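You operate a simulated robot arm through the tools that you are given. There is no shell and no other tool. Be economical: measure what you need, move in short steps, check, and stop when the job is done.

You are at the controls of a simulated robot arm. One attempt, no reset.

Task
Count the yellow fuses on the top of the wooden work bench, then put as many of the coach bolts from the top of the wooden work bench on the red tool cabinet top. Press the vent button three times. Open the third cabinet drawer from the top, take the small black box from the inside from the top of the third drawer of the red tool cabinet and put it on the middle shelf of the low bookcase, then shut the drawer. Put three of the bolts from the red tool cabinet top on the top of the wooden work bench. Lift the rag bin lid open. Do these in any order.

Only the result counts: the job must be done as asked and must still hold three seconds after the hand-in. Knocking over, shifting, dropping, spilling or breaking anything else fails it. A push-on lid holds only when it is set on centred and level and pressed home; a screw cap is set on level and turned clockwise until tight.

Robot
A 6-joint arm with a two-finger gripper on a trunk, on a base that drives. Base frame: it is fixed to the floor where the robot stands at the start and does not move with it; the origin is under the middle of the robot, x ahead of it, y to its left, z up. Readings come in mm, degrees, newtons and seconds.
With the tool pointing down near the work surface it reaches from about 240 to 480 mm from the robot's upright axis, wherever it stands. Its first joint turns from -115.0 to 115.0 degrees. Places, roughly: bolt (6x2x2 cm) [-1200, 2200, 1000]; coach bolt (9x3x3 cm) [500, 400, 900]; middle shelf of the low bookcase [-300, 2400, 400]; rag bin lid [-6800, 2200, 400]; red tool cabinet top [-1200, 2300, 1000]; small black box [-1000, 2250, 750]; third cabinet drawer [-1200, 2200, 700]; top of the wooden work bench [700, 500, 800]; vent button [400, 1100, 900]; yellow fuse [1000, -250, 750]. Payload 2.1 kg.
The TCP is the grasp point between the finger pads, 20 mm short of the fingertips. In the tool frame z runs along the fingers and y along their closing line. Largest opening 100 mm; the body of the gripper starts 63 mm behind the TCP.
Orientation is that of the tool frame in the base frame, as [roll, pitch, yaw] about the fixed x, y, z axes, in that order (R = Rz(yaw) Ry(pitch) Rx(roll)). With the fingers straight down and closing along the base's y, the tool's x points along the base's -x, its y along +y and its z along -z.

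Tools
- The arm moves only by the tool servo_tool. Its argument "targets" is a list of rows, each a list of 2 entries, a list of its own where there are three numbers: the shift along the tool's x, y, z in mm, then the turn, a rotation vector about the tool's x, y, z in degrees. In form: [[[tx, ty, tz], [ax, ay, az]], ...]. A call has 1 to 10 rows; each row is the pose to reach, as a shift and turn from the pose commanded when the call began, along the tool's axes at that moment. "jaw" is the closure in counts, from 0 (fully open) to 255 (shut), set as the call begins (left out, the last holds). A row lasts 0.2 s, in which the tool goes at most 50 mm and 8.6 degrees; a call with a longer step from one row to the next is refused whole, and so is a gripper value outside its range. A pose out of reach is approached as far as the arm can. The call stops where the force on the tool passes 40 N (or 10 N more than at its start, if that is more) or the arm is blocked; 0.2 s more then pass. The fingers move at their own pace (about 153 mm/s each) and stop on an object; they squeeze with about 25 N. The grip force told is the motor's: it shows also when the fingers shut on nothing. Time passes only in rows, and 0.2 s behind the last, so rows that repeat a pose let the fingers close. The reply holds the time, the measured pose of the TCP, the force on the tool along the base axes, the opening and the grip force, in the units named above and with some noise, with the torque about the TCP (base axes, N m) and any sound that the robot's microphone picked up.
- Cameras (640 x 400 px; columns grow to the right, rows downward): "scene" is now at [12, 178.5, 1429.5]; the picture's right is [0.44, -0.90, 0.00], its down [-0.66, -0.32, -0.69] and it looks along [0.62, 0.30, -0.73] (base axes); focal length 270 px, centre (320, 200). "wrist" rides on the gripper at [70, -19, -99] in the tool frame; the picture's right is [0.26, 0.97, 0.00], its down [-0.75, 0.20, -0.63] and it looks along [-0.61, 0.16, 0.78] (tool axes); focal length 230 px, centre (320, 200). There is no depth. A picture from a camera that has moved, and an enlarged one, comes with that camera's place and axes in the base frame and with its lens. The place of the scene camera against the robot may be out by one fixed shift of up to 12 mm in any direction.
- get_image(camera): a new picture of that camera. The clock stands still meanwhile.
- lift_body(by): slides the trunk up (or, below 0, down) by that many mm; the arm and the scene camera ride with it, the base frame stays. It gives what a move gives, with no picture.
- drive_base(legs): drives the robot by 1 to 6 legs, each [ahead, turn to the left] in mm and degrees, along the robot's own axes; the way and the turn of a leg run together, so that a leg with both is an arc; at most 1500 mm and 180 degrees a leg. The arm and the cameras ride along, it lands a little off, and it stops where it bumps. It gives what a move gives.
- pan_tilt(pan, tilt): turns the head with the scene camera to pan (to the left, within 155 degrees either way) and tilt (down, from -29 to 69), counted from straight ahead of the robot. It gives what a move gives.
- inspect(camera, box): a new picture of the part [left, top, right, bottom] of that camera's present view, enlarged. The clock stands still meanwhile.
- close_job(): hands the job in; it is judged then, once.

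Go step by step. Nothing tells you exact positions but the pictures and the camera data: compare them with the known pose of the tool, close in by small moves and look again before you grip or let go. The budget is 483 turns and 228 pictures, counting those below and the enlarged ones. Unless the task says otherwise, let go and move clear before handing in.

The tools are called after "Request:" by a JSON object that holds its "name" and its "arguments". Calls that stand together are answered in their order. servo_tool: Moves the arm, as the interface text tells. Its arguments: {"type":"object","properties":{"targets":{"type":"array","items":{"type":"array"}},"jaw":{"type":"number"}},"required":["targets"]} The other tools are called the same way: lift_body (by) slides the trunk up or down; drive_base (legs) drives the base; pan_tilt (pan, tilt) turns the head that bears the scene camera; get_image (camera) takes a picture; inspect (camera, box) takes an enlarged picture of a part of a camera's view; close_job () hands the job in.

At the start:

```text
time: 0.0
ee_pos: [221.1, 171.6, 1101.0]
tcp_rot: [-179.9, 0.0, 180.0]
wrist_force: [0.4, 0.2, 0.5]
torque: [0.01, 0.05, 0.03]
gripper_width: 100.0
finger_force: 0.0
trunk travel left (down, up): [-637.0, 353.0]
robot x, y, heading: [0.6, -1.1, -0.3]
head pan, tilt: [25.8, 46.7]
```

scene: 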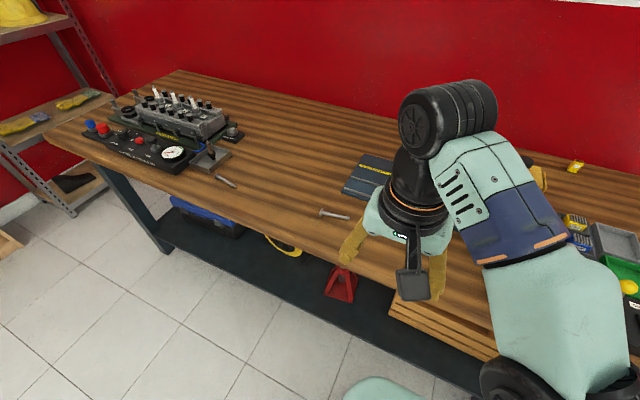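
wrist: 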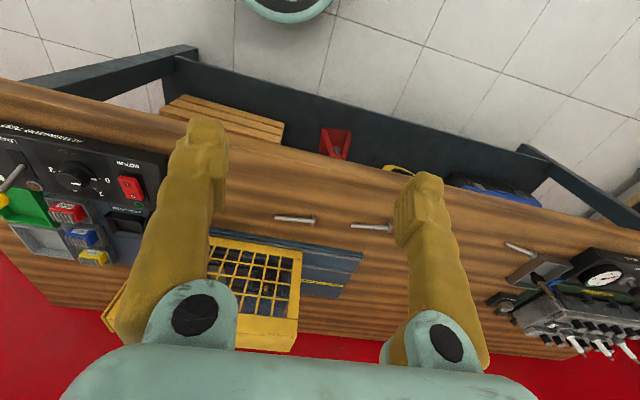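

I see the bench with some bolts, panels and a gripper blocking part of the view. I'll look around with the head first.

Request:
{"name": "pan_tilt", "arguments": {"pan": -20, "tilt": 45}}

Request:
{"name": "get_image", "arguments": {"camera": "scene"}}

Request:
{"name": "pan_tilt", "arguments": {"pan": 65, "tilt": 40}}

Request:
{"name": "get_image", "arguments": {"camera": "scene"}}

Request:
{"name": "pan_tilt", "arguments": {"pan": 120, "tilt": 20}}

Request:
{"name": "get_image", "arguments": {"camera": "scene"}}

```text
time: 1.1
ee_pos: [220.1, 170.9, 1100.2]
tcp_rot: [-179.9, 0.0, 180.0]
wrist_force: [0.3, 0.5, -0.4]
torque: [0.0, -0.01, 0.0]
gripper_width: 99.8
finger_force: 0.0
trunk travel left (down, up): [-637.0, 353.0]
robot x, y, heading: [-0.5, 3.9, 0.0]
head pan, tilt: [-20.0, 45.0]
```

```text
225 pictures are left
camera scene: at [16.6, 116.0, 1431.9], right [-0.34, -0.94, 0.0], down [-0.66, 0.24, -0.71], along [0.66, -0.24, -0.71], focal length 270 px, centre (320, 200)
```

scene: 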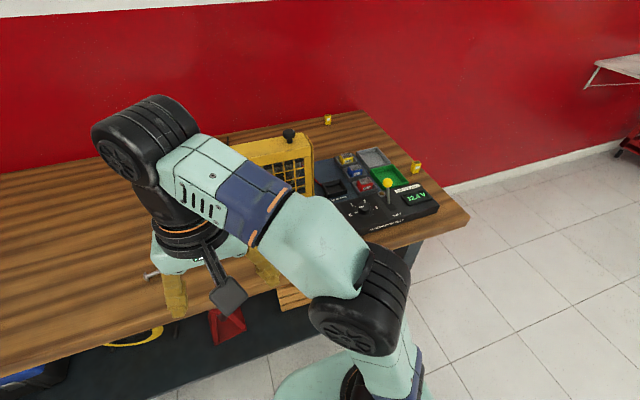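

```text
time: 2.7
ee_pos: [221.3, 170.6, 1101.6]
tcp_rot: [-180.0, -0.1, -180.0]
wrist_force: [0.0, 0.5, -0.8]
torque: [0.03, 0.01, -0.01]
gripper_width: 99.8
finger_force: 0.1
trunk travel left (down, up): [-637.0, 353.0]
robot x, y, heading: [-1.5, 1.2, -0.2]
head pan, tilt: [65.0, 40.0]
```

```text
224 pictures are left
camera scene: at [-23.9, 220.7, 1439.2], right [0.91, -0.42, 0.0], down [-0.27, -0.58, -0.77], along [0.32, 0.69, -0.64], focal length 270 px, centre (320, 200)
```

scene: 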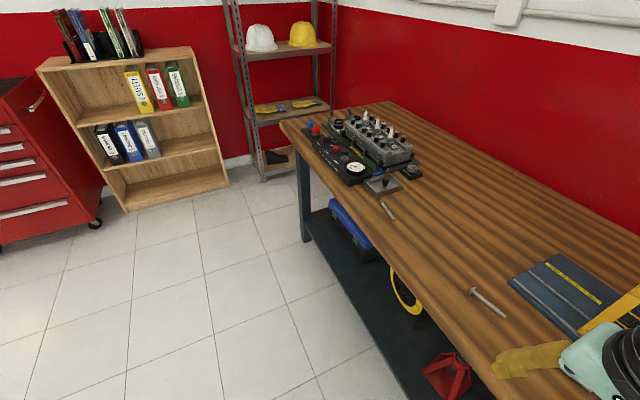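

```text
time: 4.0
ee_pos: [219.7, 170.2, 1099.4]
tcp_rot: [180.0, -0.1, -179.9]
wrist_force: [0.1, -0.5, 0.2]
torque: [-0.03, 0.01, 0.02]
gripper_width: 99.9
finger_force: 0.1
trunk travel left (down, up): [-637.0, 353.0]
robot x, y, heading: [0.9, 1.9, -0.3]
head pan, tilt: [120.0, 20.0]
```

```text
223 pictures are left
camera scene: at [-106.4, 224.5, 1470.5], right [0.87, 0.5, 0.0], down [0.17, -0.3, -0.94], along [-0.47, 0.81, -0.34], focal length 270 px, centre (320, 200)
```

scene: 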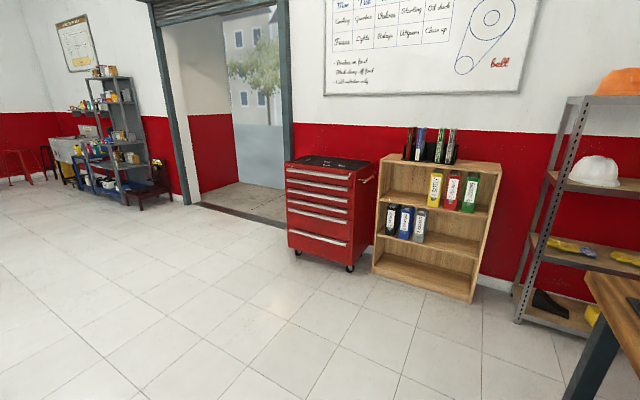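

The cabinet and bookcase are across the room to the left. Now I'll look more closely at the bench to count the fuses.

Request:
{"name": "pan_tilt", "arguments": {"pan": -30, "tilt": 40}}

Request:
{"name": "inspect", "arguments": {"camera": "scene", "box": [160, 60, 480, 260]}}

Request:
{"name": "pan_tilt", "arguments": {"pan": 40, "tilt": 45}}

Request:
{"name": "inspect", "arguments": {"camera": "scene", "box": [100, 40, 420, 240]}}

Request:
{"name": "inspect", "arguments": {"camera": "scene", "box": [320, 100, 640, 300]}}

```text
time: 6.3
ee_pos: [220.8, 171.3, 1100.7]
tcp_rot: [-180.0, 0.0, 179.9]
wrist_force: [0.2, -0.3, 0.4]
torque: [-0.02, 0.02, 0.01]
gripper_width: 100.0
finger_force: 0.1
trunk travel left (down, up): [-637.0, 353.0]
robot x, y, heading: [-5.2, 1.3, 0.2]
head pan, tilt: [-30.0, 40.0]
```

```text
2.00 times, centred on (320, 160) of scene
camera zoom: at [13.8, 101.3, 1439.2], right [-0.5, -0.87, 0.0], down [-0.56, 0.32, -0.77], along [0.66, -0.38, -0.64], focal length 540 px, centre (320, 280)
```

zoom: 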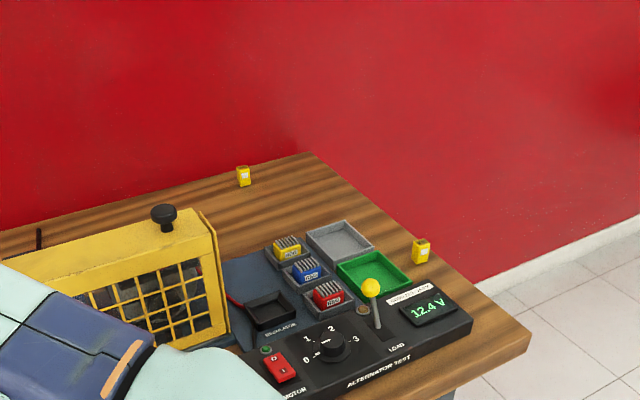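

```text
time: 7.7
ee_pos: [220.8, 170.2, 1101.5]
tcp_rot: [180.0, 0.0, -180.0]
wrist_force: [-1.4, -0.2, -0.1]
torque: [0.0, 0.0, 0.0]
gripper_width: 99.9
finger_force: 0.0
trunk travel left (down, up): [-637.0, 353.0]
robot x, y, heading: [-1.7, -0.0, -0.0]
head pan, tilt: [40.0, 45.0]
```

```text
2.00 times, centred on (260, 140) of scene
camera zoom: at [2.5, 195.9, 1431.9], right [0.64, -0.77, 0.0], down [-0.54, -0.45, -0.71], along [0.54, 0.45, -0.71], focal length 540 px, centre (440, 320)
```

zoom: 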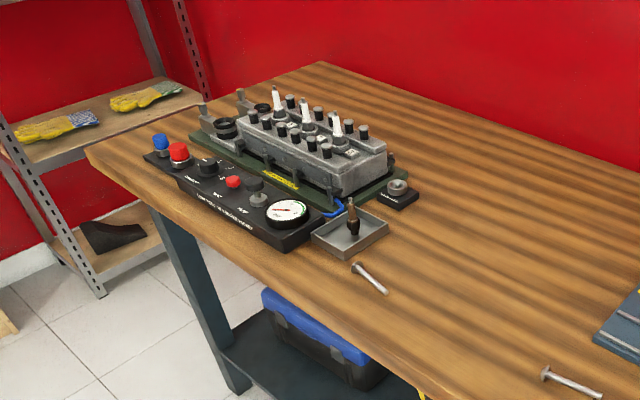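

```text
2.00 times, centred on (480, 200) of scene
camera zoom: at [2.5, 195.9, 1431.9], right [0.64, -0.77, 0.0], down [-0.54, -0.45, -0.71], along [0.54, 0.45, -0.71], focal length 540 px, centre (0, 200)
```

zoom: 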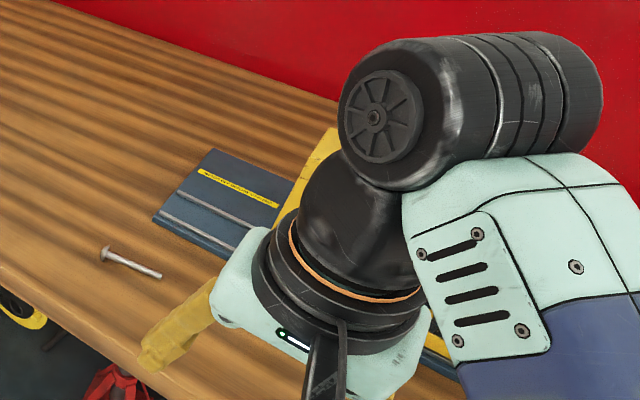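

Two yellow fuses are visible, though the cage could hide others. I'll raise the trunk for a better view.

Request:
{"name": "lift_body", "arguments": {"by": 350}}

Request:
{"name": "pan_tilt", "arguments": {"pan": -35, "tilt": 52}}

Request:
{"name": "inspect", "arguments": {"camera": "scene", "box": [120, 40, 440, 240]}}

Request:
{"name": "pan_tilt", "arguments": {"pan": 35, "tilt": 50}}

Request:
{"name": "get_image", "arguments": {"camera": "scene"}}

Request:
{"name": "get_image", "arguments": {"camera": "wrist"}}

```text
time: 11.1
ee_pos: [220.9, 171.4, 1451.8]
tcp_rot: [-179.9, 0.0, 180.0]
wrist_force: [-0.8, 0.5, 0.6]
torque: [0.0, 0.0, 0.03]
gripper_width: 100.0
finger_force: 0.0
trunk travel left (down, up): [-987.0, 3.0]
robot x, y, heading: [-0.8, -1.9, 0.0]
head pan, tilt: [40.0, 45.0]
```

```text
time: 12.6
ee_pos: [220.4, 171.6, 1450.8]
tcp_rot: [-180.0, 0.0, -180.0]
wrist_force: [-0.4, 0.6, -0.2]
torque: [0.01, -0.01, -0.03]
gripper_width: 100.1
finger_force: 0.1
trunk travel left (down, up): [-987.0, 3.0]
robot x, y, heading: [-0.7, -2.0, -0.4]
head pan, tilt: [-35.0, 52.0]
```

```text
2.00 times, centred on (280, 140) of scene
camera zoom: at [1.7, 100.8, 1772.4], right [-0.57, -0.82, 0.0], down [-0.65, 0.45, -0.62], along [0.5, -0.35, -0.79], focal length 540 px, centre (400, 320)
```

zoom: 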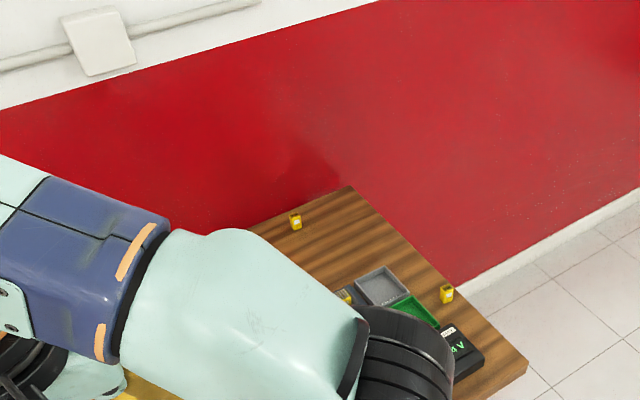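

```text
time: 14.0
ee_pos: [220.0, 170.5, 1450.6]
tcp_rot: [180.0, 0.0, -180.0]
wrist_force: [0.0, 0.5, 0.2]
torque: [-0.03, 0.01, 0.02]
gripper_width: 99.8
finger_force: 0.1
trunk travel left (down, up): [-987.0, 3.0]
robot x, y, heading: [-1.6, -1.4, -0.0]
head pan, tilt: [35.0, 50.0]
```

```text
218 pictures are left
camera scene: at [3.3, 187.9, 1775.0], right [0.57, -0.82, 0.0], down [-0.63, -0.44, -0.64], along [0.53, 0.37, -0.77], focal length 270 px, centre (320, 200)
```

scene: 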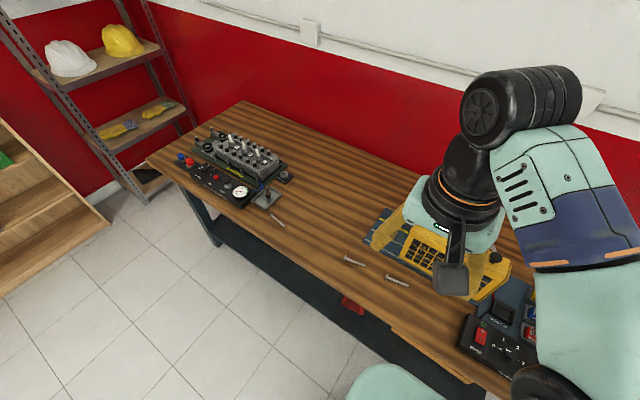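

```text
217 pictures are left
camera wrist: at [150.4, 152.8, 1550.6], right [-0.26, 0.97, 0.0], down [0.75, 0.2, 0.63], along [0.61, 0.16, -0.78], focal length 230 px, centre (320, 200)
```

wrist: 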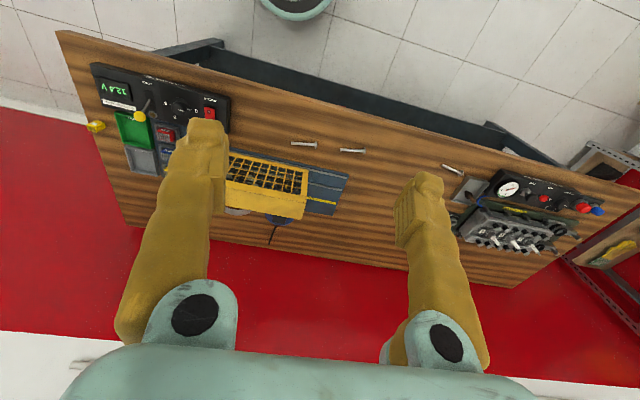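

Three coach bolts lie on the bench and two fuses are certain; the fingers hide parts behind the cage. I'll close the fingers to shift what they hide.

Request:
{"name": "servo_tool", "arguments": {"targets": [[[0, 0, 0], [0, 0, 0]], [[0, 0, 0], [0, 0, 0]], [[0, 0, 0], [0, 0, 0]]], "jaw": 255}}

Request:
{"name": "inspect", "arguments": {"camera": "wrist", "box": [60, 60, 380, 260]}}

Request:
{"name": "inspect", "arguments": {"camera": "wrist", "box": [320, 80, 640, 280]}}

```text
time: 14.8
ee_pos: [220.9, 171.1, 1450.8]
tcp_rot: [-179.9, 0.0, 180.0]
wrist_force: [-0.5, 0.4, 0.2]
torque: [0.02, -0.05, 0.02]
gripper_width: 0.0
finger_force: 24.5
trunk travel left (down, up): [-987.0, 3.0]
robot x, y, heading: [1.6, -1.4, 0.1]
head pan, tilt: [35.0, 50.0]
```

```text
2.00 times, centred on (220, 160) of wrist
camera zoom: at [150.4, 152.8, 1550.6], right [-0.26, 0.97, 0.0], down [0.75, 0.2, 0.63], along [0.61, 0.16, -0.78], focal length 460 px, centre (520, 280)
```

zoom: 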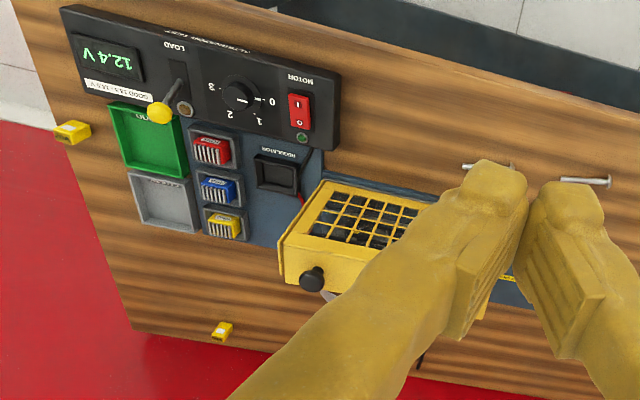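

```text
2.00 times, centred on (480, 180) of wrist
camera zoom: at [150.4, 152.8, 1550.6], right [-0.26, 0.97, 0.0], down [0.75, 0.2, 0.63], along [0.61, 0.16, -0.78], focal length 460 px, centre (0, 240)
```

zoom: 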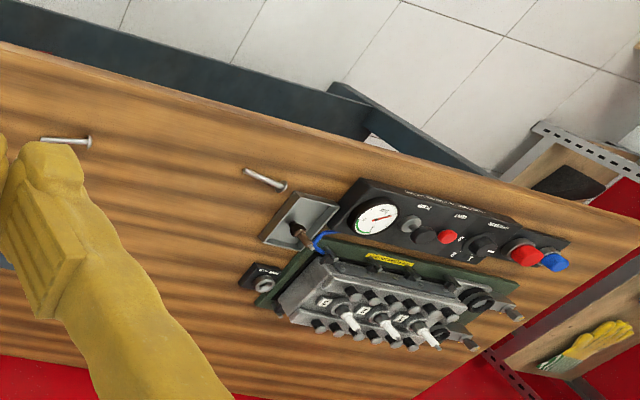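

I count two yellow fuses so far, so two of the three coach bolts will go to the cabinet. Next I'll check the clearance between the base and the bench.

Request:
{"name": "pan_tilt", "arguments": {"pan": 15, "tilt": 69}}

Request:
{"name": "get_image", "arguments": {"camera": "scene"}}

Request:
{"name": "inspect", "arguments": {"camera": "wrist", "box": [480, 150, 620, 238]}}

```text
time: 15.7
ee_pos: [220.4, 170.3, 1451.6]
tcp_rot: [-180.0, 0.0, 180.0]
wrist_force: [-0.2, -0.8, -0.8]
torque: [0.02, 0.01, 0.01]
gripper_width: 0.1
finger_force: 24.9
trunk travel left (down, up): [-987.0, 3.0]
robot x, y, heading: [-0.3, -0.8, 0.1]
head pan, tilt: [15.0, 68.8]
```

```text
214 pictures are left
camera scene: at [-6.0, 158.2, 1753.1], right [0.26, -0.97, 0.0], down [-0.9, -0.24, -0.36], along [0.35, 0.09, -0.93], focal length 270 px, centre (320, 200)
```

scene: 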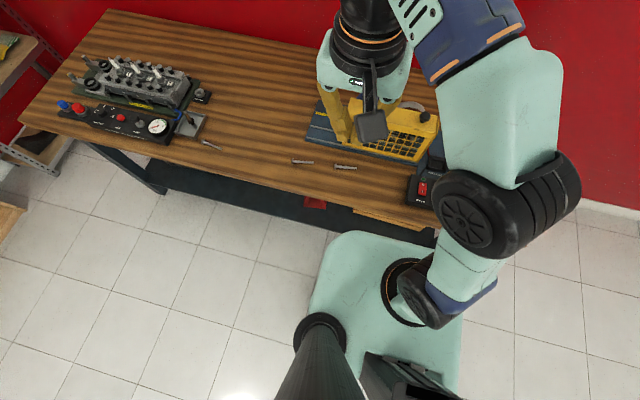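

```text
4.55 times, centred on (550, 194) of wrist
camera zoom: at [150.2, 152.7, 1550.6], right [-0.26, 0.97, 0.0], down [0.75, 0.2, 0.63], along [0.61, 0.16, -0.78], focal length 1046 px, centre (-726, 227)
```

zoom: 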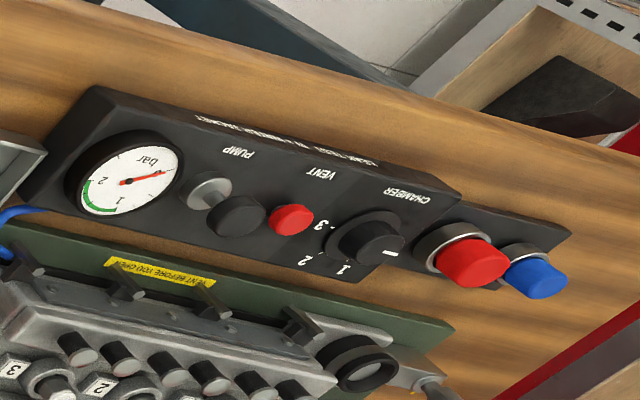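

The VENT button is the small red one between PUMP and CHAMBER. I'll line the robot up parallel to the bench, heading along +y.

Request:
{"name": "drive_base", "arguments": {"legs": [[0, 70], [280, 0], [0, 20]]}}

Request:
{"name": "pan_tilt", "arguments": {"pan": -75, "tilt": 55}}

Request:
{"name": "get_image", "arguments": {"camera": "scene"}}

```text
time: 21.7
ee_pos: [-78.6, 480.2, 1449.3]
tcp_rot: [-180.0, -0.1, -89.7]
wrist_force: [-0.2, -0.9, 0.7]
torque: [0.01, -0.04, 0.06]
gripper_width: 0.2
finger_force: 24.9
trunk travel left (down, up): [-987.0, 3.0]
robot x, y, heading: [93.7, 260.2, 90.4]
head pan, tilt: [15.0, 68.8]
```

```text
time: 23.4
ee_pos: [-78.8, 479.6, 1451.6]
tcp_rot: [-180.0, 0.0, -89.6]
wrist_force: [-0.3, -0.5, 0.0]
torque: [0.02, -0.02, 0.03]
gripper_width: 0.0
finger_force: 25.1
trunk travel left (down, up): [-987.0, 3.0]
robot x, y, heading: [92.6, 258.6, 90.4]
head pan, tilt: [-75.0, 55.0]
```

```text
212 pictures are left
camera scene: at [22.5, 221.7, 1768.5], right [0.26, -0.96, 0.0], down [-0.79, -0.22, -0.57], along [0.55, 0.15, -0.82], focal length 270 px, centre (320, 200)
```

scene: 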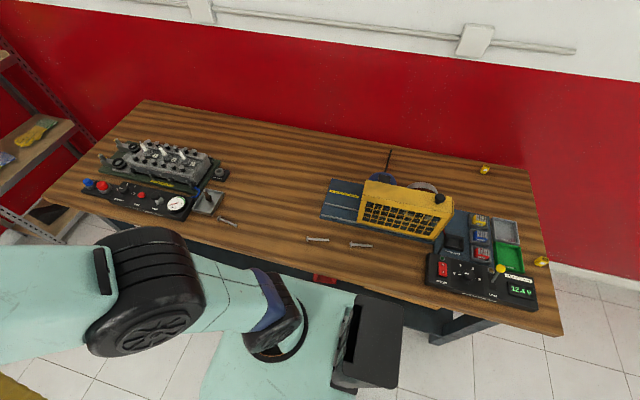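

From here I again see exactly two fuses and three coach bolts. I'll swing the arm toward the bench side, then lower the trunk.

Request:
{"name": "servo_tool", "arguments": {"targets": [[[-30, -40, 0], [0, 0, 0]], [[-55, -82, 0], [0, 0, 0]], [[-72, -128, 0], [0, 0, 0]], [[-80, -176, 0], [0, 0, 0]], [[-78, -224, 0], [0, 0, 0]], [[-70, -272, 0], [0, 0, 0]], [[-52, -317, 0], [0, 0, 0]], [[-30, -361, 0], [0, 0, 0]], [[0, -400, 0], [0, 0, 0]], [[30, -438, 0], [0, 0, 0]]], "jaw": 0}}

Request:
{"name": "servo_tool", "arguments": {"targets": [[[35, -35, 0], [0, 0, 0]], [[72, -65, 0], [0, 0, 0]], [[112, -90, 0], [0, 0, 0]], [[156, -110, 0], [0, 0, 0]], [[200, -115, 0], [0, 0, 0]], [[240, -117, 0], [0, 0, 0]], [[268, -121, 0], [0, 0, 0]]]}}

Request:
{"name": "get_image", "arguments": {"camera": "wrist"}}

```text
time: 25.6
ee_pos: [351.8, 445.5, 1431.6]
tcp_rot: [-179.9, 0.1, -89.8]
wrist_force: [0.6, 0.4, -0.3]
torque: [0.0, 0.0, 0.04]
gripper_width: 100.2
finger_force: 0.0
out of reach, approached as far as the arm can: row 7, 8, 9, 10
trunk travel left (down, up): [-987.0, 3.0]
robot x, y, heading: [88.1, 262.3, 90.3]
head pan, tilt: [-75.0, 55.0]
```

```text
time: 27.2
ee_pos: [413.5, 219.5, 1388.8]
tcp_rot: [-180.0, 0.0, -89.7]
wrist_force: [0.2, 0.1, -0.5]
torque: [-0.01, -0.01, -0.02]
gripper_width: 99.8
finger_force: 0.0
out of reach, approached as far as the arm can: row 1, 2, 3, 4, 5, 6, 7
trunk travel left (down, up): [-987.0, 3.0]
robot x, y, heading: [92.2, 262.2, 90.3]
head pan, tilt: [-75.0, 55.0]
```

```text
211 pictures are left
camera wrist: at [432.2, 150.4, 1487.5], right [-0.96, -0.26, 0.0], down [-0.2, 0.75, 0.63], along [-0.17, 0.61, -0.78], focal length 230 px, centre (320, 200)
```

wrist: 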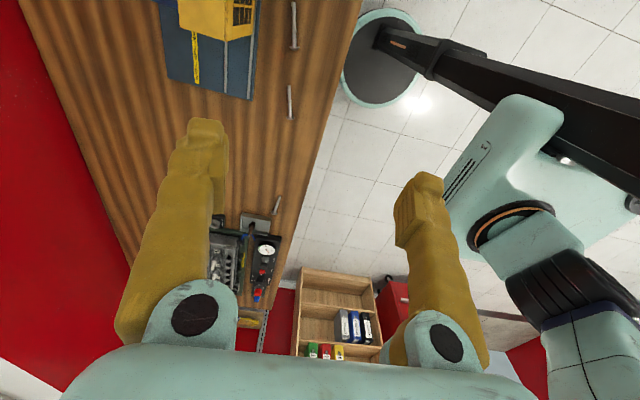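

The arm is over the bench but at its height limit. I'll lower the trunk by 350 and bring the arm down.

Request:
{"name": "lift_body", "arguments": {"by": -350}}

Request:
{"name": "servo_tool", "arguments": {"targets": [[[0, -20, 20], [0, 0, 0]], [[20, -40, 50], [0, 0, 0]]]}}

Request:
{"name": "get_image", "arguments": {"camera": "wrist"}}

```text
time: 30.6
ee_pos: [413.1, 220.4, 1037.8]
tcp_rot: [180.0, 0.0, -89.7]
wrist_force: [0.1, 0.2, 0.5]
torque: [-0.03, -0.01, -0.07]
gripper_width: 99.9
finger_force: 0.1
trunk travel left (down, up): [-637.0, 353.0]
robot x, y, heading: [94.0, 262.9, 90.6]
head pan, tilt: [-75.0, 55.0]
```

```text
time: 31.2
ee_pos: [446.1, 203.8, 983.2]
tcp_rot: [179.9, 0.1, -89.7]
wrist_force: [-0.7, 0.7, -0.1]
torque: [-0.03, -0.03, -0.02]
gripper_width: 100.0
finger_force: 0.1
out of reach, approached as far as the arm can: row 2
trunk travel left (down, up): [-637.0, 353.0]
robot x, y, heading: [88.4, 259.0, 90.2]
head pan, tilt: [-75.0, 55.0]
```

```text
210 pictures are left
camera wrist: at [464.2, 133.4, 1082.1], right [-0.96, -0.26, 0.0], down [-0.2, 0.75, 0.63], along [-0.17, 0.61, -0.78], focal length 230 px, centre (320, 200)
```

wrist: 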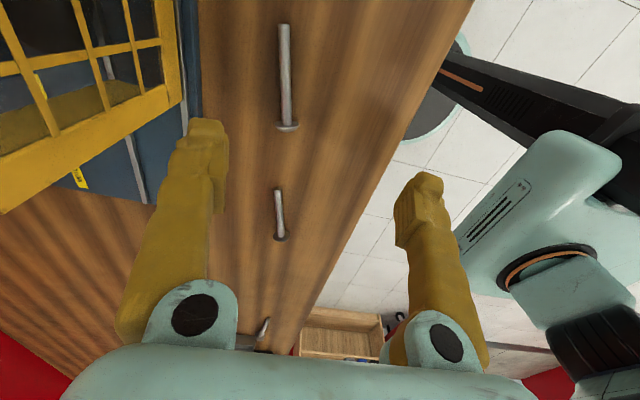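

Coach bolt A lies around (478, 186), close to the cage. I'll narrow the jaws, hover over it, and check.

Request:
{"name": "servo_tool", "arguments": {"targets": [[[10, -16, 30], [0, 0, -4]], [[19, -32, 60], [0, 0, -8]], [[19, -32, 70], [0, 0, -9]]], "jaw": 102}}

Request:
{"name": "get_image", "arguments": {"camera": "wrist"}}

Request:
{"name": "get_image", "arguments": {"camera": "scene"}}

```text
time: 32.0
ee_pos: [472.7, 186.7, 910.3]
tcp_rot: [179.9, 0.0, -80.6]
wrist_force: [-0.6, 0.5, 0.0]
torque: [-0.03, -0.02, 0.01]
gripper_width: 60.2
finger_force: 0.0
out of reach, approached as far as the arm can: row 2, 3
trunk travel left (down, up): [-637.0, 353.0]
robot x, y, heading: [93.1, 260.9, 90.2]
head pan, tilt: [-75.0, 55.0]
```

```text
209 pictures are left
camera wrist: at [500.7, 122.0, 1010.3], right [-0.91, -0.41, 0.0], down [-0.32, 0.71, 0.63], along [-0.26, 0.57, -0.78], focal length 230 px, centre (320, 200)
```

wrist: 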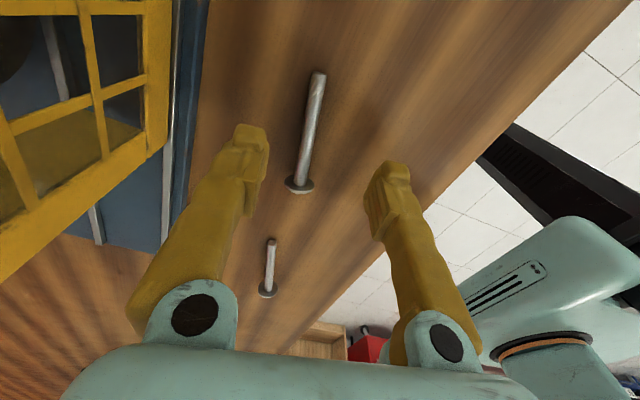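

```text
208 pictures are left
camera scene: at [22.9, 221.5, 1418.5], right [0.26, -0.96, 0.0], down [-0.79, -0.22, -0.57], along [0.55, 0.15, -0.82], focal length 270 px, centre (320, 200)
```

scene: 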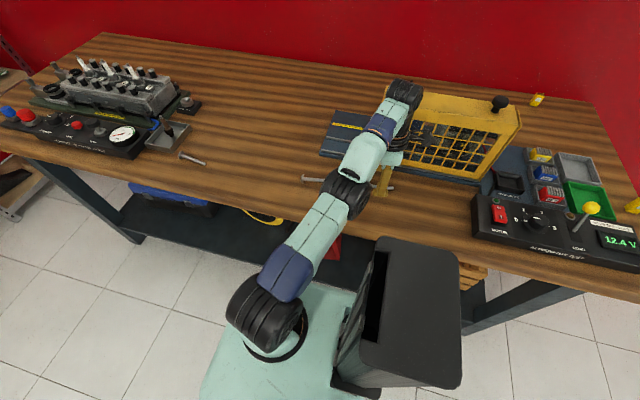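

Bolt A is confirmed at about (480, 188). I'll go lower and correct x.

Request:
{"name": "servo_tool", "arguments": {"targets": [[[0, -4, 15], [0, 0, 0]], [[0, -8, 30], [0, 0, 0]], [[0, -8, 34], [0, 0, 0]]]}}

Request:
{"name": "get_image", "arguments": {"camera": "wrist"}}

```text
time: 32.8
ee_pos: [480.3, 187.8, 876.7]
tcp_rot: [179.9, 0.1, -80.6]
wrist_force: [-1.3, -0.5, -0.6]
torque: [0.01, -0.02, -0.01]
gripper_width: 60.2
finger_force: 0.0
trunk travel left (down, up): [-637.0, 353.0]
robot x, y, heading: [93.0, 258.6, 90.5]
head pan, tilt: [-75.0, 55.0]
```

```text
207 pictures are left
camera wrist: at [509.6, 123.1, 976.6], right [-0.91, -0.41, 0.0], down [-0.32, 0.71, 0.63], along [-0.26, 0.57, -0.78], focal length 230 px, centre (320, 200)
```

wrist: 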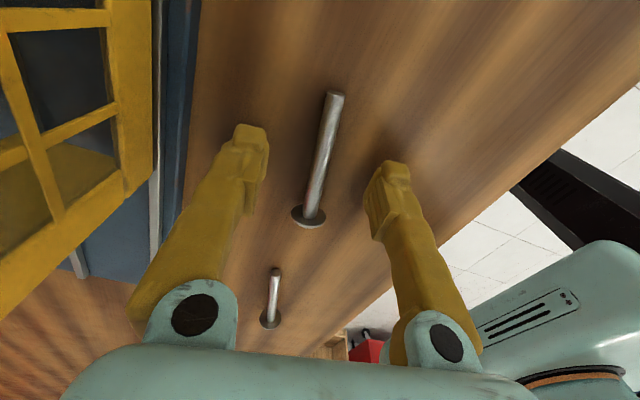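

The bolt is centred between the fingers. I'll descend a bit more and close.

Request:
{"name": "servo_tool", "arguments": {"targets": [[[0, 0, 4], [0, 0, -2]], [[0, 0, 8], [0, 0, -3]], [[0, 0, 10], [0, 0, -3]]]}}

Request:
{"name": "inspect", "arguments": {"camera": "scene", "box": [320, 120, 480, 220]}}

Request:
{"name": "get_image", "arguments": {"camera": "wrist"}}

```text
time: 33.6
ee_pos: [481.7, 188.2, 869.7]
tcp_rot: [-179.9, -0.2, -77.6]
wrist_force: [1.5, -0.3, 18.8]
torque: [-0.09, 0.47, 0.02]
gripper_width: 58.4
finger_force: 0.1
out of reach, approached as far as the arm can: row 3
trunk travel left (down, up): [-637.0, 353.0]
robot x, y, heading: [95.9, 260.3, 90.4]
head pan, tilt: [-75.0, 55.0]
```

```text
4.00 times, centred on (400, 170) of scene
camera zoom: at [20.9, 222.2, 1418.8], right [0.26, -0.96, 0.0], down [-0.79, -0.22, -0.57], along [0.55, 0.15, -0.82], focal length 1080 px, centre (0, 320)
```

zoom: 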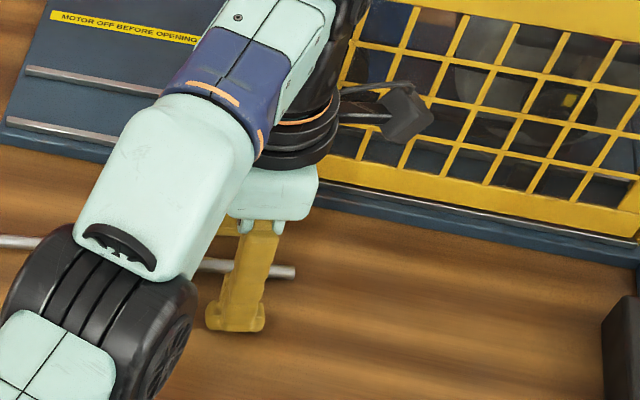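

```text
205 pictures are left
camera wrist: at [513.8, 124.2, 969.4], right [-0.89, -0.46, 0.0], down [-0.36, 0.69, 0.63], along [-0.29, 0.56, -0.78], focal length 230 px, centre (320, 200)
```

wrist: 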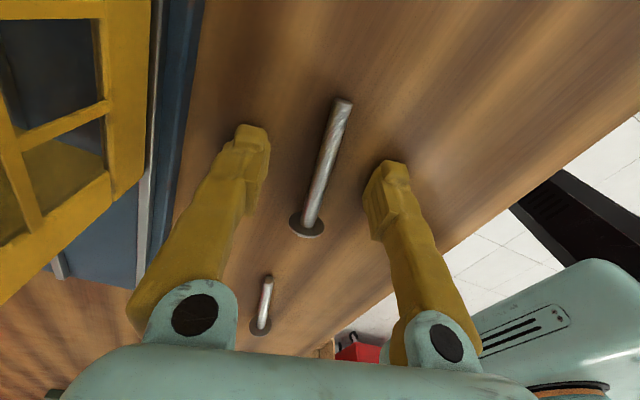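

The fingertips touched the bench at z ≈ 849. I'll back off 2 mm and close on the shank.

Request:
{"name": "servo_tool", "arguments": {"targets": [[[0, 0, -3], [0, 0, 0]], [[0, 0, -3], [0, 0, 0]], [[0, 0, -3], [0, 0, 0]], [[0, 0, -3], [0, 0, 0]]], "jaw": 255}}

Request:
{"name": "servo_tool", "arguments": {"targets": [[[0, 0, -25], [0, 0, 0]], [[0, 0, -60], [0, 0, 0]], [[0, 0, -90], [0, 0, 0]]]}}

Request:
{"name": "get_image", "arguments": {"camera": "wrist"}}

```text
time: 34.6
ee_pos: [482.4, 188.3, 871.4]
tcp_rot: [-179.9, 0.0, -77.8]
wrist_force: [0.5, 0.4, 0.1]
torque: [-0.02, -0.01, 0.0]
gripper_width: 8.4
finger_force: 24.8
trunk travel left (down, up): [-637.0, 353.0]
robot x, y, heading: [96.2, 257.0, 90.3]
head pan, tilt: [-75.0, 55.0]
```

```text
time: 35.4
ee_pos: [460.0, 192.9, 952.0]
tcp_rot: [-180.0, 0.0, -77.7]
wrist_force: [-1.4, -0.7, 0.2]
torque: [0.02, -0.04, -0.05]
gripper_width: 0.1
finger_force: 24.8
out of reach, approached as far as the arm can: row 1, 2, 3
trunk travel left (down, up): [-637.0, 353.0]
robot x, y, heading: [94.6, 259.1, 90.4]
head pan, tilt: [-75.0, 55.0]
```

```text
204 pictures are left
camera wrist: at [492.0, 130.6, 1051.3], right [-0.89, -0.46, 0.0], down [-0.36, 0.69, 0.63], along [-0.29, 0.56, -0.78], focal length 230 px, centre (320, 200)
```

wrist: 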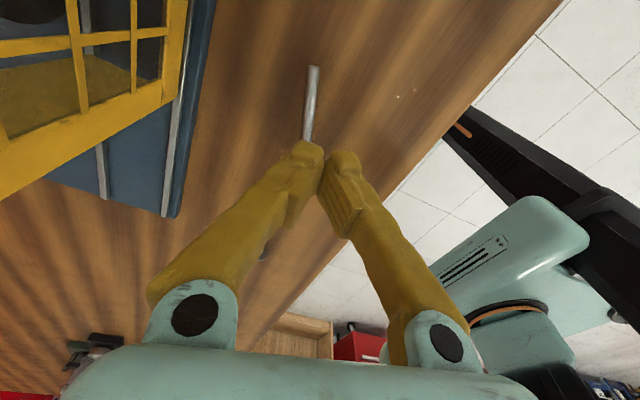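

The bolt slipped because the grip was at the very fingertips. I'll check where it lies and grip nearer the head, then lift with the trunk.

Request:
{"name": "servo_tool", "arguments": {"targets": [[[0, 0, -10], [0, 0, 0]], [[0, 0, -10], [0, 0, 0]]], "jaw": 102}}

Request:
{"name": "get_image", "arguments": {"camera": "wrist"}}

```text
time: 36.0
ee_pos: [457.1, 195.7, 960.4]
tcp_rot: [180.0, 0.0, -77.7]
wrist_force: [0.9, -0.5, -0.6]
torque: [0.01, -0.02, -0.06]
gripper_width: 60.0
finger_force: 0.0
out of reach, approached as far as the arm can: row 1, 2
trunk travel left (down, up): [-637.0, 353.0]
robot x, y, heading: [96.1, 263.4, 90.4]
head pan, tilt: [-75.0, 55.0]
```

```text
203 pictures are left
camera wrist: at [489.6, 131.8, 1058.8], right [-0.89, -0.46, 0.0], down [-0.36, 0.69, 0.63], along [-0.29, 0.56, -0.78], focal length 230 px, centre (320, 200)
```

wrist: 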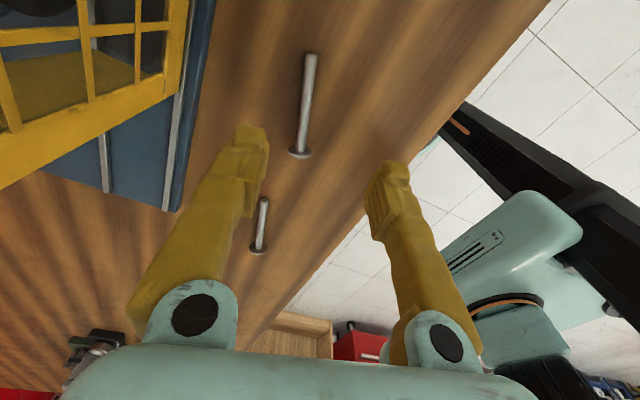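

The bolt now runs from its tip at (485,157) to its head at (460,234). I'll move to grip about 20 mm behind the head.

Request:
{"name": "servo_tool", "arguments": {"targets": [[[-8, -6, 30], [0, 0, -3]], [[-17, -13, 60], [0, 0, -5.7]], [[-17, -13, 75], [0, 0, -5.7]]]}}

Request:
{"name": "get_image", "arguments": {"camera": "wrist"}}

```text
time: 36.8
ee_pos: [465.4, 213.6, 883.7]
tcp_rot: [-180.0, -0.1, -72.0]
wrist_force: [-0.6, 0.0, -0.5]
torque: [0.01, 0.0, 0.03]
gripper_width: 60.3
finger_force: 0.0
trunk travel left (down, up): [-637.0, 353.0]
robot x, y, heading: [96.2, 259.6, 90.3]
head pan, tilt: [-75.0, 55.0]
```

```text
202 pictures are left
camera wrist: at [504.0, 154.3, 983.2], right [-0.84, -0.54, 0.0], down [-0.42, 0.65, 0.63], along [-0.34, 0.53, -0.78], focal length 230 px, centre (320, 200)
```

wrist: 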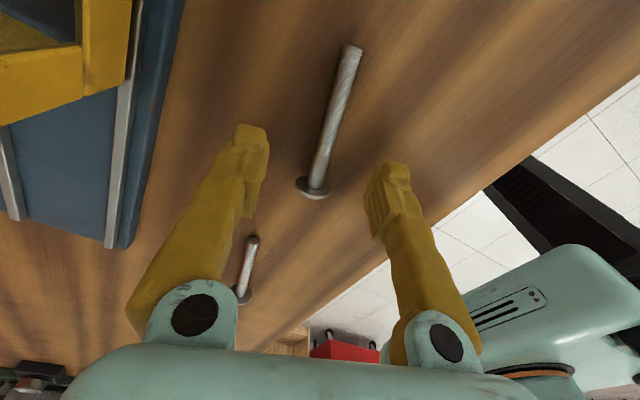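

Grip point lines up with the shank just behind the head. I'll descend to just touch and close.

Request:
{"name": "servo_tool", "arguments": {"targets": [[[2, 0, 8], [0, 0, 0]], [[2, 0, 13], [0, 0, 0]], [[2, 0, 14], [0, 0, 0]]]}}

Request:
{"name": "servo_tool", "arguments": {"targets": [[[0, 0, 0], [0, 0, 0]], [[0, 0, 0], [0, 0, 0]], [[0, 0, 0], [0, 0, 0]], [[0, 0, 0], [0, 0, 0]]], "jaw": 255}}

Request:
{"name": "lift_body", "arguments": {"by": 100}}

Request:
{"name": "get_image", "arguments": {"camera": "wrist"}}

```text
time: 37.6
ee_pos: [467.3, 211.3, 869.7]
tcp_rot: [180.0, 0.1, -72.0]
wrist_force: [-0.1, -0.3, 0.5]
torque: [0.04, 0.02, 0.03]
gripper_width: 60.0
finger_force: 0.0
trunk travel left (down, up): [-637.0, 353.0]
robot x, y, heading: [94.9, 259.7, 90.1]
head pan, tilt: [-75.0, 55.0]
```

```text
time: 38.6
ee_pos: [467.5, 212.7, 869.7]
tcp_rot: [-180.0, 0.0, -72.0]
wrist_force: [-0.1, -0.2, 0.6]
torque: [0.03, 0.02, 0.0]
gripper_width: 8.7
finger_force: 25.2
trunk travel left (down, up): [-637.0, 353.0]
robot x, y, heading: [93.3, 258.4, 90.2]
head pan, tilt: [-75.0, 55.0]
```

```text
time: 39.9
ee_pos: [466.5, 212.8, 969.2]
tcp_rot: [-180.0, 0.0, -72.0]
wrist_force: [-0.8, -0.5, -0.7]
torque: [-0.01, 0.01, 0.01]
gripper_width: 9.0
finger_force: 24.7
trunk travel left (down, up): [-737.0, 253.0]
robot x, y, heading: [93.3, 263.1, 90.2]
head pan, tilt: [-75.0, 55.0]
```

```text
201 pictures are left
camera wrist: at [505.2, 152.9, 1069.5], right [-0.84, -0.54, 0.0], down [-0.42, 0.65, 0.63], along [-0.34, 0.53, -0.78], focal length 230 px, centre (320, 200)
```

wrist: 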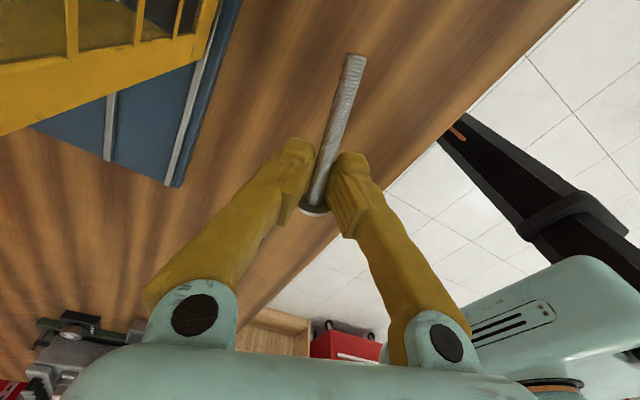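

The coach bolt is held. I'll lift higher and look at the cabinet and bookcase for exact positions.

Request:
{"name": "lift_body", "arguments": {"by": 200}}

Request:
{"name": "pan_tilt", "arguments": {"pan": 28, "tilt": 25}}

Request:
{"name": "get_image", "arguments": {"camera": "scene"}}

```text
time: 42.1
ee_pos: [465.6, 213.4, 1170.6]
tcp_rot: [179.9, 0.0, -71.9]
wrist_force: [-0.3, 0.0, -0.1]
torque: [-0.01, -0.03, -0.02]
gripper_width: 8.9
finger_force: 25.2
trunk travel left (down, up): [-937.0, 53.0]
robot x, y, heading: [96.9, 257.0, 90.4]
head pan, tilt: [-75.0, 55.0]
```

```text
time: 43.9
ee_pos: [466.8, 213.6, 1170.4]
tcp_rot: [180.0, 0.1, -72.0]
wrist_force: [-0.7, 0.4, -0.9]
torque: [0.0, -0.02, 0.0]
gripper_width: 8.8
finger_force: 25.0
trunk travel left (down, up): [-937.0, 53.0]
robot x, y, heading: [94.7, 259.6, 90.4]
head pan, tilt: [28.0, 25.0]
```

```text
200 pictures are left
camera scene: at [-90.1, 283.6, 1762.5], right [0.88, 0.47, 0.0], down [0.2, -0.37, -0.91], along [-0.43, 0.8, -0.42], focal length 270 px, centre (320, 200)
```

scene: 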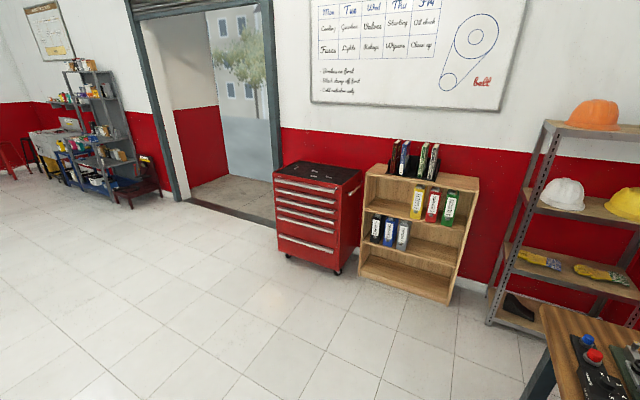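

Cabinet spans roughly x −1530…−920 with its front at y ≈ 2115 and top z ≈ 945. I'll drive there with the cabinet on my right.

Request:
{"name": "drive_base", "arguments": {"legs": [[1050, 0], [0, 68], [1390, 0], [0, 22]]}}

Request:
{"name": "pan_tilt", "arguments": {"pan": -75, "tilt": 50}}

Request:
{"name": "get_image", "arguments": {"camera": "scene"}}

Request:
{"name": "get_image", "arguments": {"camera": "wrist"}}

```text
time: 60.1
ee_pos: [-1168.7, 2216.7, 1170.5]
tcp_rot: [179.9, 0.0, 17.9]
wrist_force: [-0.1, -0.4, -0.3]
torque: [0.01, -0.01, -0.01]
gripper_width: 8.7
finger_force: 25.2
trunk travel left (down, up): [-937.0, 53.0]
robot x, y, heading: [-1218.9, 1845.3, -179.7]
head pan, tilt: [28.0, 25.0]
```

```text
time: 61.9
ee_pos: [-1168.6, 2216.9, 1170.4]
tcp_rot: [179.9, -0.1, 17.9]
wrist_force: [-0.4, -0.2, -0.4]
torque: [0.03, 0.02, 0.0]
gripper_width: 8.8
finger_force: 25.6
trunk travel left (down, up): [-937.0, 53.0]
robot x, y, heading: [-1215.2, 1846.8, -179.7]
head pan, tilt: [-75.0, 50.0]
```

```text
199 pictures are left
camera scene: at [-1175.4, 1781.0, 1725.1], right [0.96, 0.26, 0.0], down [0.2, -0.74, -0.64], along [-0.17, 0.62, -0.77], focal length 270 px, centre (320, 200)
```

scene: 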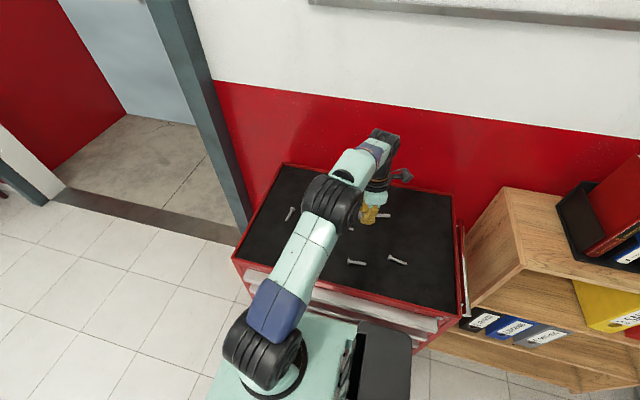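

```text
198 pictures are left
camera wrist: at [-1108.3, 2256.2, 1269.5], right [0.54, -0.84, 0.0], down [-0.65, -0.42, 0.63], along [-0.53, -0.34, -0.78], focal length 230 px, centre (320, 200)
```

wrist: 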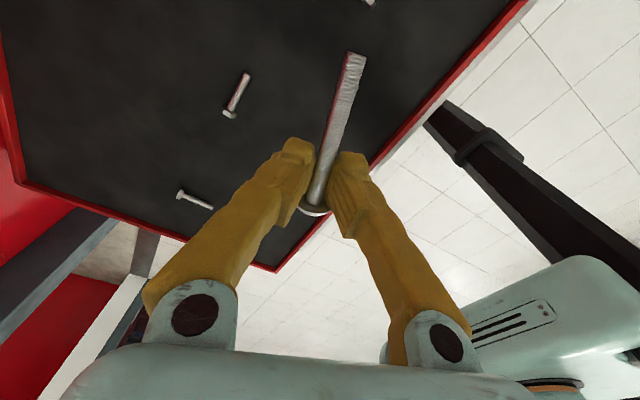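

Four bolts lie on the cabinet top. I'll move over the free area at about (−1320, 2200) and lower.

Request:
{"name": "servo_tool", "arguments": {"targets": [[[-45, -9, 0], [0, 0, 0]], [[-90, -18, 0], [0, 0, 0]], [[-130, -26, 0], [0, 0, 0]], [[-149, -30, 0], [0, 0, 0]]]}}

Request:
{"name": "lift_body", "arguments": {"by": -150}}

Request:
{"name": "get_image", "arguments": {"camera": "wrist"}}

Request:
{"name": "inspect", "arguments": {"camera": "scene", "box": [200, 120, 520, 320]}}

```text
time: 62.9
ee_pos: [-1321.5, 2198.8, 1171.0]
tcp_rot: [-179.9, 0.1, 17.9]
wrist_force: [-0.3, 0.0, -1.0]
torque: [0.02, -0.02, -0.01]
gripper_width: 9.1
finger_force: 24.8
trunk travel left (down, up): [-937.0, 53.0]
robot x, y, heading: [-1217.5, 1841.7, -180.1]
head pan, tilt: [-75.0, 50.0]
```

```text
time: 64.6
ee_pos: [-1320.2, 2199.8, 1020.6]
tcp_rot: [180.0, -0.1, 17.9]
wrist_force: [-0.3, -0.3, 0.4]
torque: [0.01, 0.0, 0.01]
gripper_width: 8.4
finger_force: 25.0
trunk travel left (down, up): [-787.0, 203.0]
robot x, y, heading: [-1216.8, 1839.9, -179.6]
head pan, tilt: [-75.0, 50.0]
```

```text
197 pictures are left
camera wrist: at [-1259.3, 2238.7, 1119.6], right [0.54, -0.84, 0.0], down [-0.65, -0.42, 0.63], along [-0.53, -0.34, -0.78], focal length 230 px, centre (320, 200)
```

wrist: 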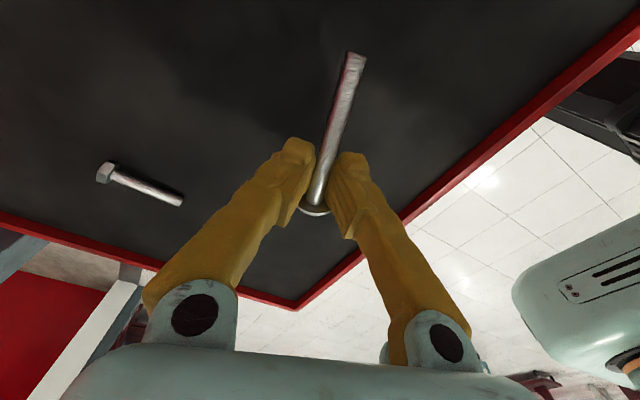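

```text
2.00 times, centred on (360, 220) of scene
camera zoom: at [-1175.4, 1780.9, 1575.1], right [0.96, 0.26, 0.0], down [0.2, -0.74, -0.64], along [-0.17, 0.62, -0.77], focal length 540 px, centre (240, 160)
```

zoom: 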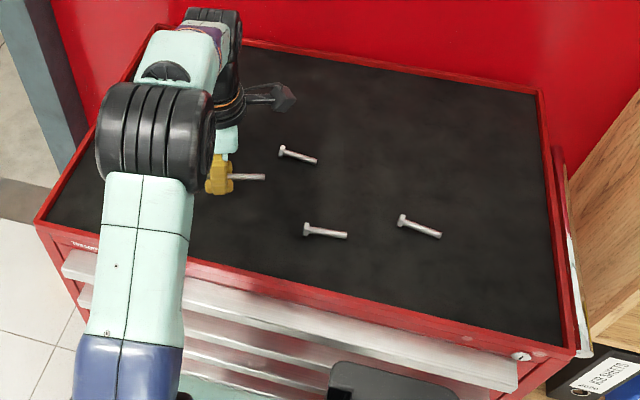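

The top seems to be near z ≈ 987. I'll lower the arm in fine steps until the bolt touches.

Request:
{"name": "servo_tool", "arguments": {"targets": [[[0, 0, 5], [0, 0, 0]], [[0, 0, 9], [0, 0, 0]], [[0, 0, 12], [0, 0, 0]]]}}

Request:
{"name": "inspect", "arguments": {"camera": "wrist", "box": [220, 20, 460, 240]}}

```text
time: 65.4
ee_pos: [-1319.3, 2198.9, 1008.9]
tcp_rot: [-180.0, 0.0, 17.9]
wrist_force: [-0.1, 0.0, -0.5]
torque: [0.0, 0.01, 0.0]
gripper_width: 8.7
finger_force: 24.7
trunk travel left (down, up): [-787.0, 203.0]
robot x, y, heading: [-1211.4, 1842.8, -179.8]
head pan, tilt: [-75.0, 50.0]
```

```text
1.82 times, centred on (340, 130) of wrist
camera zoom: at [-1259.8, 2238.7, 1107.1], right [0.54, -0.84, 0.0], down [-0.65, -0.42, 0.63], along [-0.53, -0.34, -0.78], focal length 418 px, centre (284, 327)
```

zoom: 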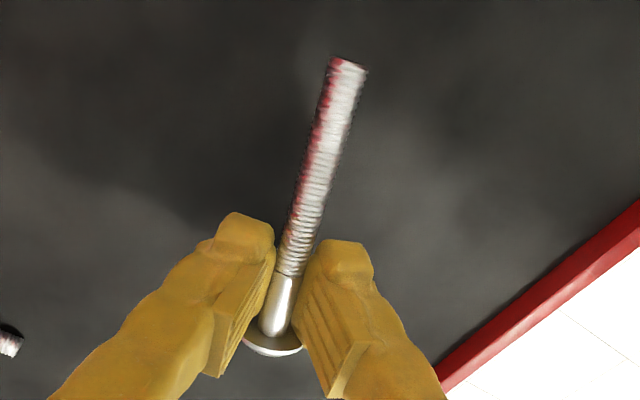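

Request:
{"name": "servo_tool", "arguments": {"targets": [[[0, 0, 4], [0, 0, 0]], [[0, 0, 8], [0, 0, 0]], [[0, 0, 12], [0, 0, 0]], [[0, 0, 16], [0, 0, 0]], [[0, 0, 20], [0, 0, 0]]]}}

```text
time: 66.6
ee_pos: [-1319.4, 2197.8, 987.6]
tcp_rot: [-180.0, 0.0, 17.9]
wrist_force: [-0.1, 0.3, -0.5]
torque: [0.0, 0.01, 0.02]
gripper_width: 8.7
finger_force: 25.3
trunk travel left (down, up): [-787.0, 203.0]
robot x, y, heading: [-1218.4, 1843.8, -179.8]
head pan, tilt: [-75.0, 50.0]
```

Request:
{"name": "servo_tool", "arguments": {"targets": [[[0, 0, 4], [0, 0, 0]], [[0, 0, 8], [0, 0, 0]], [[0, 0, 12], [0, 0, 0]], [[0, 0, 16], [0, 0, 0]]]}}

Request:
{"name": "get_image", "arguments": {"camera": "wrist"}}

```text
time: 67.6
ee_pos: [-1318.7, 2196.6, 977.3]
tcp_rot: [-179.3, -0.1, 18.0]
wrist_force: [0.7, -4.8, 20.5]
torque: [-0.28, 0.07, 0.01]
gripper_width: 7.9
finger_force: 24.6
trunk travel left (down, up): [-787.0, 203.0]
robot x, y, heading: [-1216.9, 1843.6, -179.7]
head pan, tilt: [-75.0, 50.0]
stopped in row 4: the force on the tool passed its limit at 43 N (the readings are from after the stop); the commanded pose is now the measured one
```

```text
194 pictures are left
camera wrist: at [-1258.8, 2235.6, 1077.2], right [0.54, -0.84, -0.01], down [-0.65, -0.43, 0.63], along [-0.53, -0.33, -0.78], focal length 230 px, centre (320, 200)
```

wrist: 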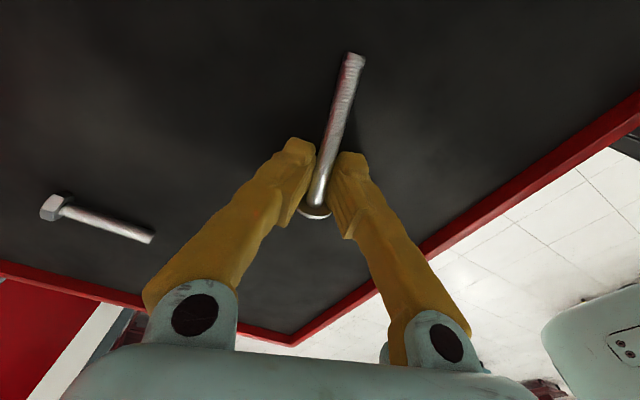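

Contact at TCP z ≈ 977, so the cabinet top is about z 957. I'll release here and rise.

Request:
{"name": "servo_tool", "arguments": {"targets": [[[0, 0, -1], [0, 0, 0]], [[0, 0, -1], [0, 0, 0]], [[0, 0, -1], [0, 0, 0]]], "jaw": 130}}

Request:
{"name": "servo_tool", "arguments": {"targets": [[[0, 0, -30], [0, 0, 0]], [[0, 0, -75], [0, 0, 0]], [[0, 0, -100], [0, 0, 0]]]}}

Request:
{"name": "get_image", "arguments": {"camera": "wrist"}}

```text
time: 68.0
ee_pos: [-1323.4, 2210.2, 980.0]
tcp_rot: [-177.8, -0.4, 17.9]
wrist_force: [-6.6, 14.5, 23.5]
torque: [-0.23, 0.02, -0.18]
gripper_width: 36.7
finger_force: 0.0
trunk travel left (down, up): [-787.0, 203.0]
robot x, y, heading: [-1214.7, 1841.4, -179.8]
head pan, tilt: [-75.0, 50.0]
stopped in row 1: the force on the tool passed its limit at 52 N (the readings are from after the stop); the commanded pose is now the measured one
```

```text
time: 68.8
ee_pos: [-1320.5, 2201.5, 1079.1]
tcp_rot: [-178.5, -0.2, 18.0]
wrist_force: [-0.3, 0.5, -0.1]
torque: [0.0, 0.0, -0.01]
gripper_width: 48.9
finger_force: 0.0
trunk travel left (down, up): [-787.0, 203.0]
robot x, y, heading: [-1218.4, 1845.6, -179.7]
head pan, tilt: [-75.0, 50.0]
```

```text
193 pictures are left
camera wrist: at [-1259.7, 2238.6, 1179.9], right [0.54, -0.84, -0.03], down [-0.65, -0.44, 0.62], along [-0.53, -0.32, -0.78], focal length 230 px, centre (320, 200)
```

wrist: 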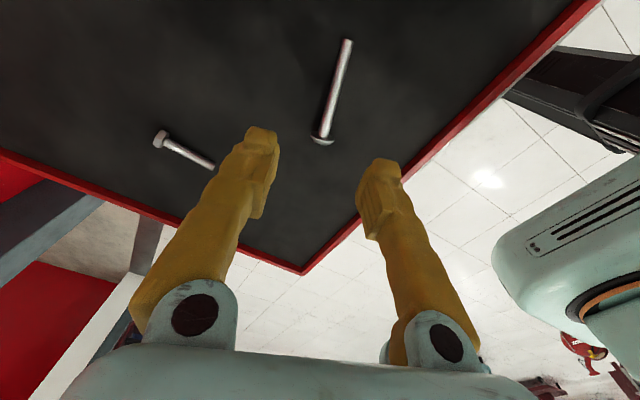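

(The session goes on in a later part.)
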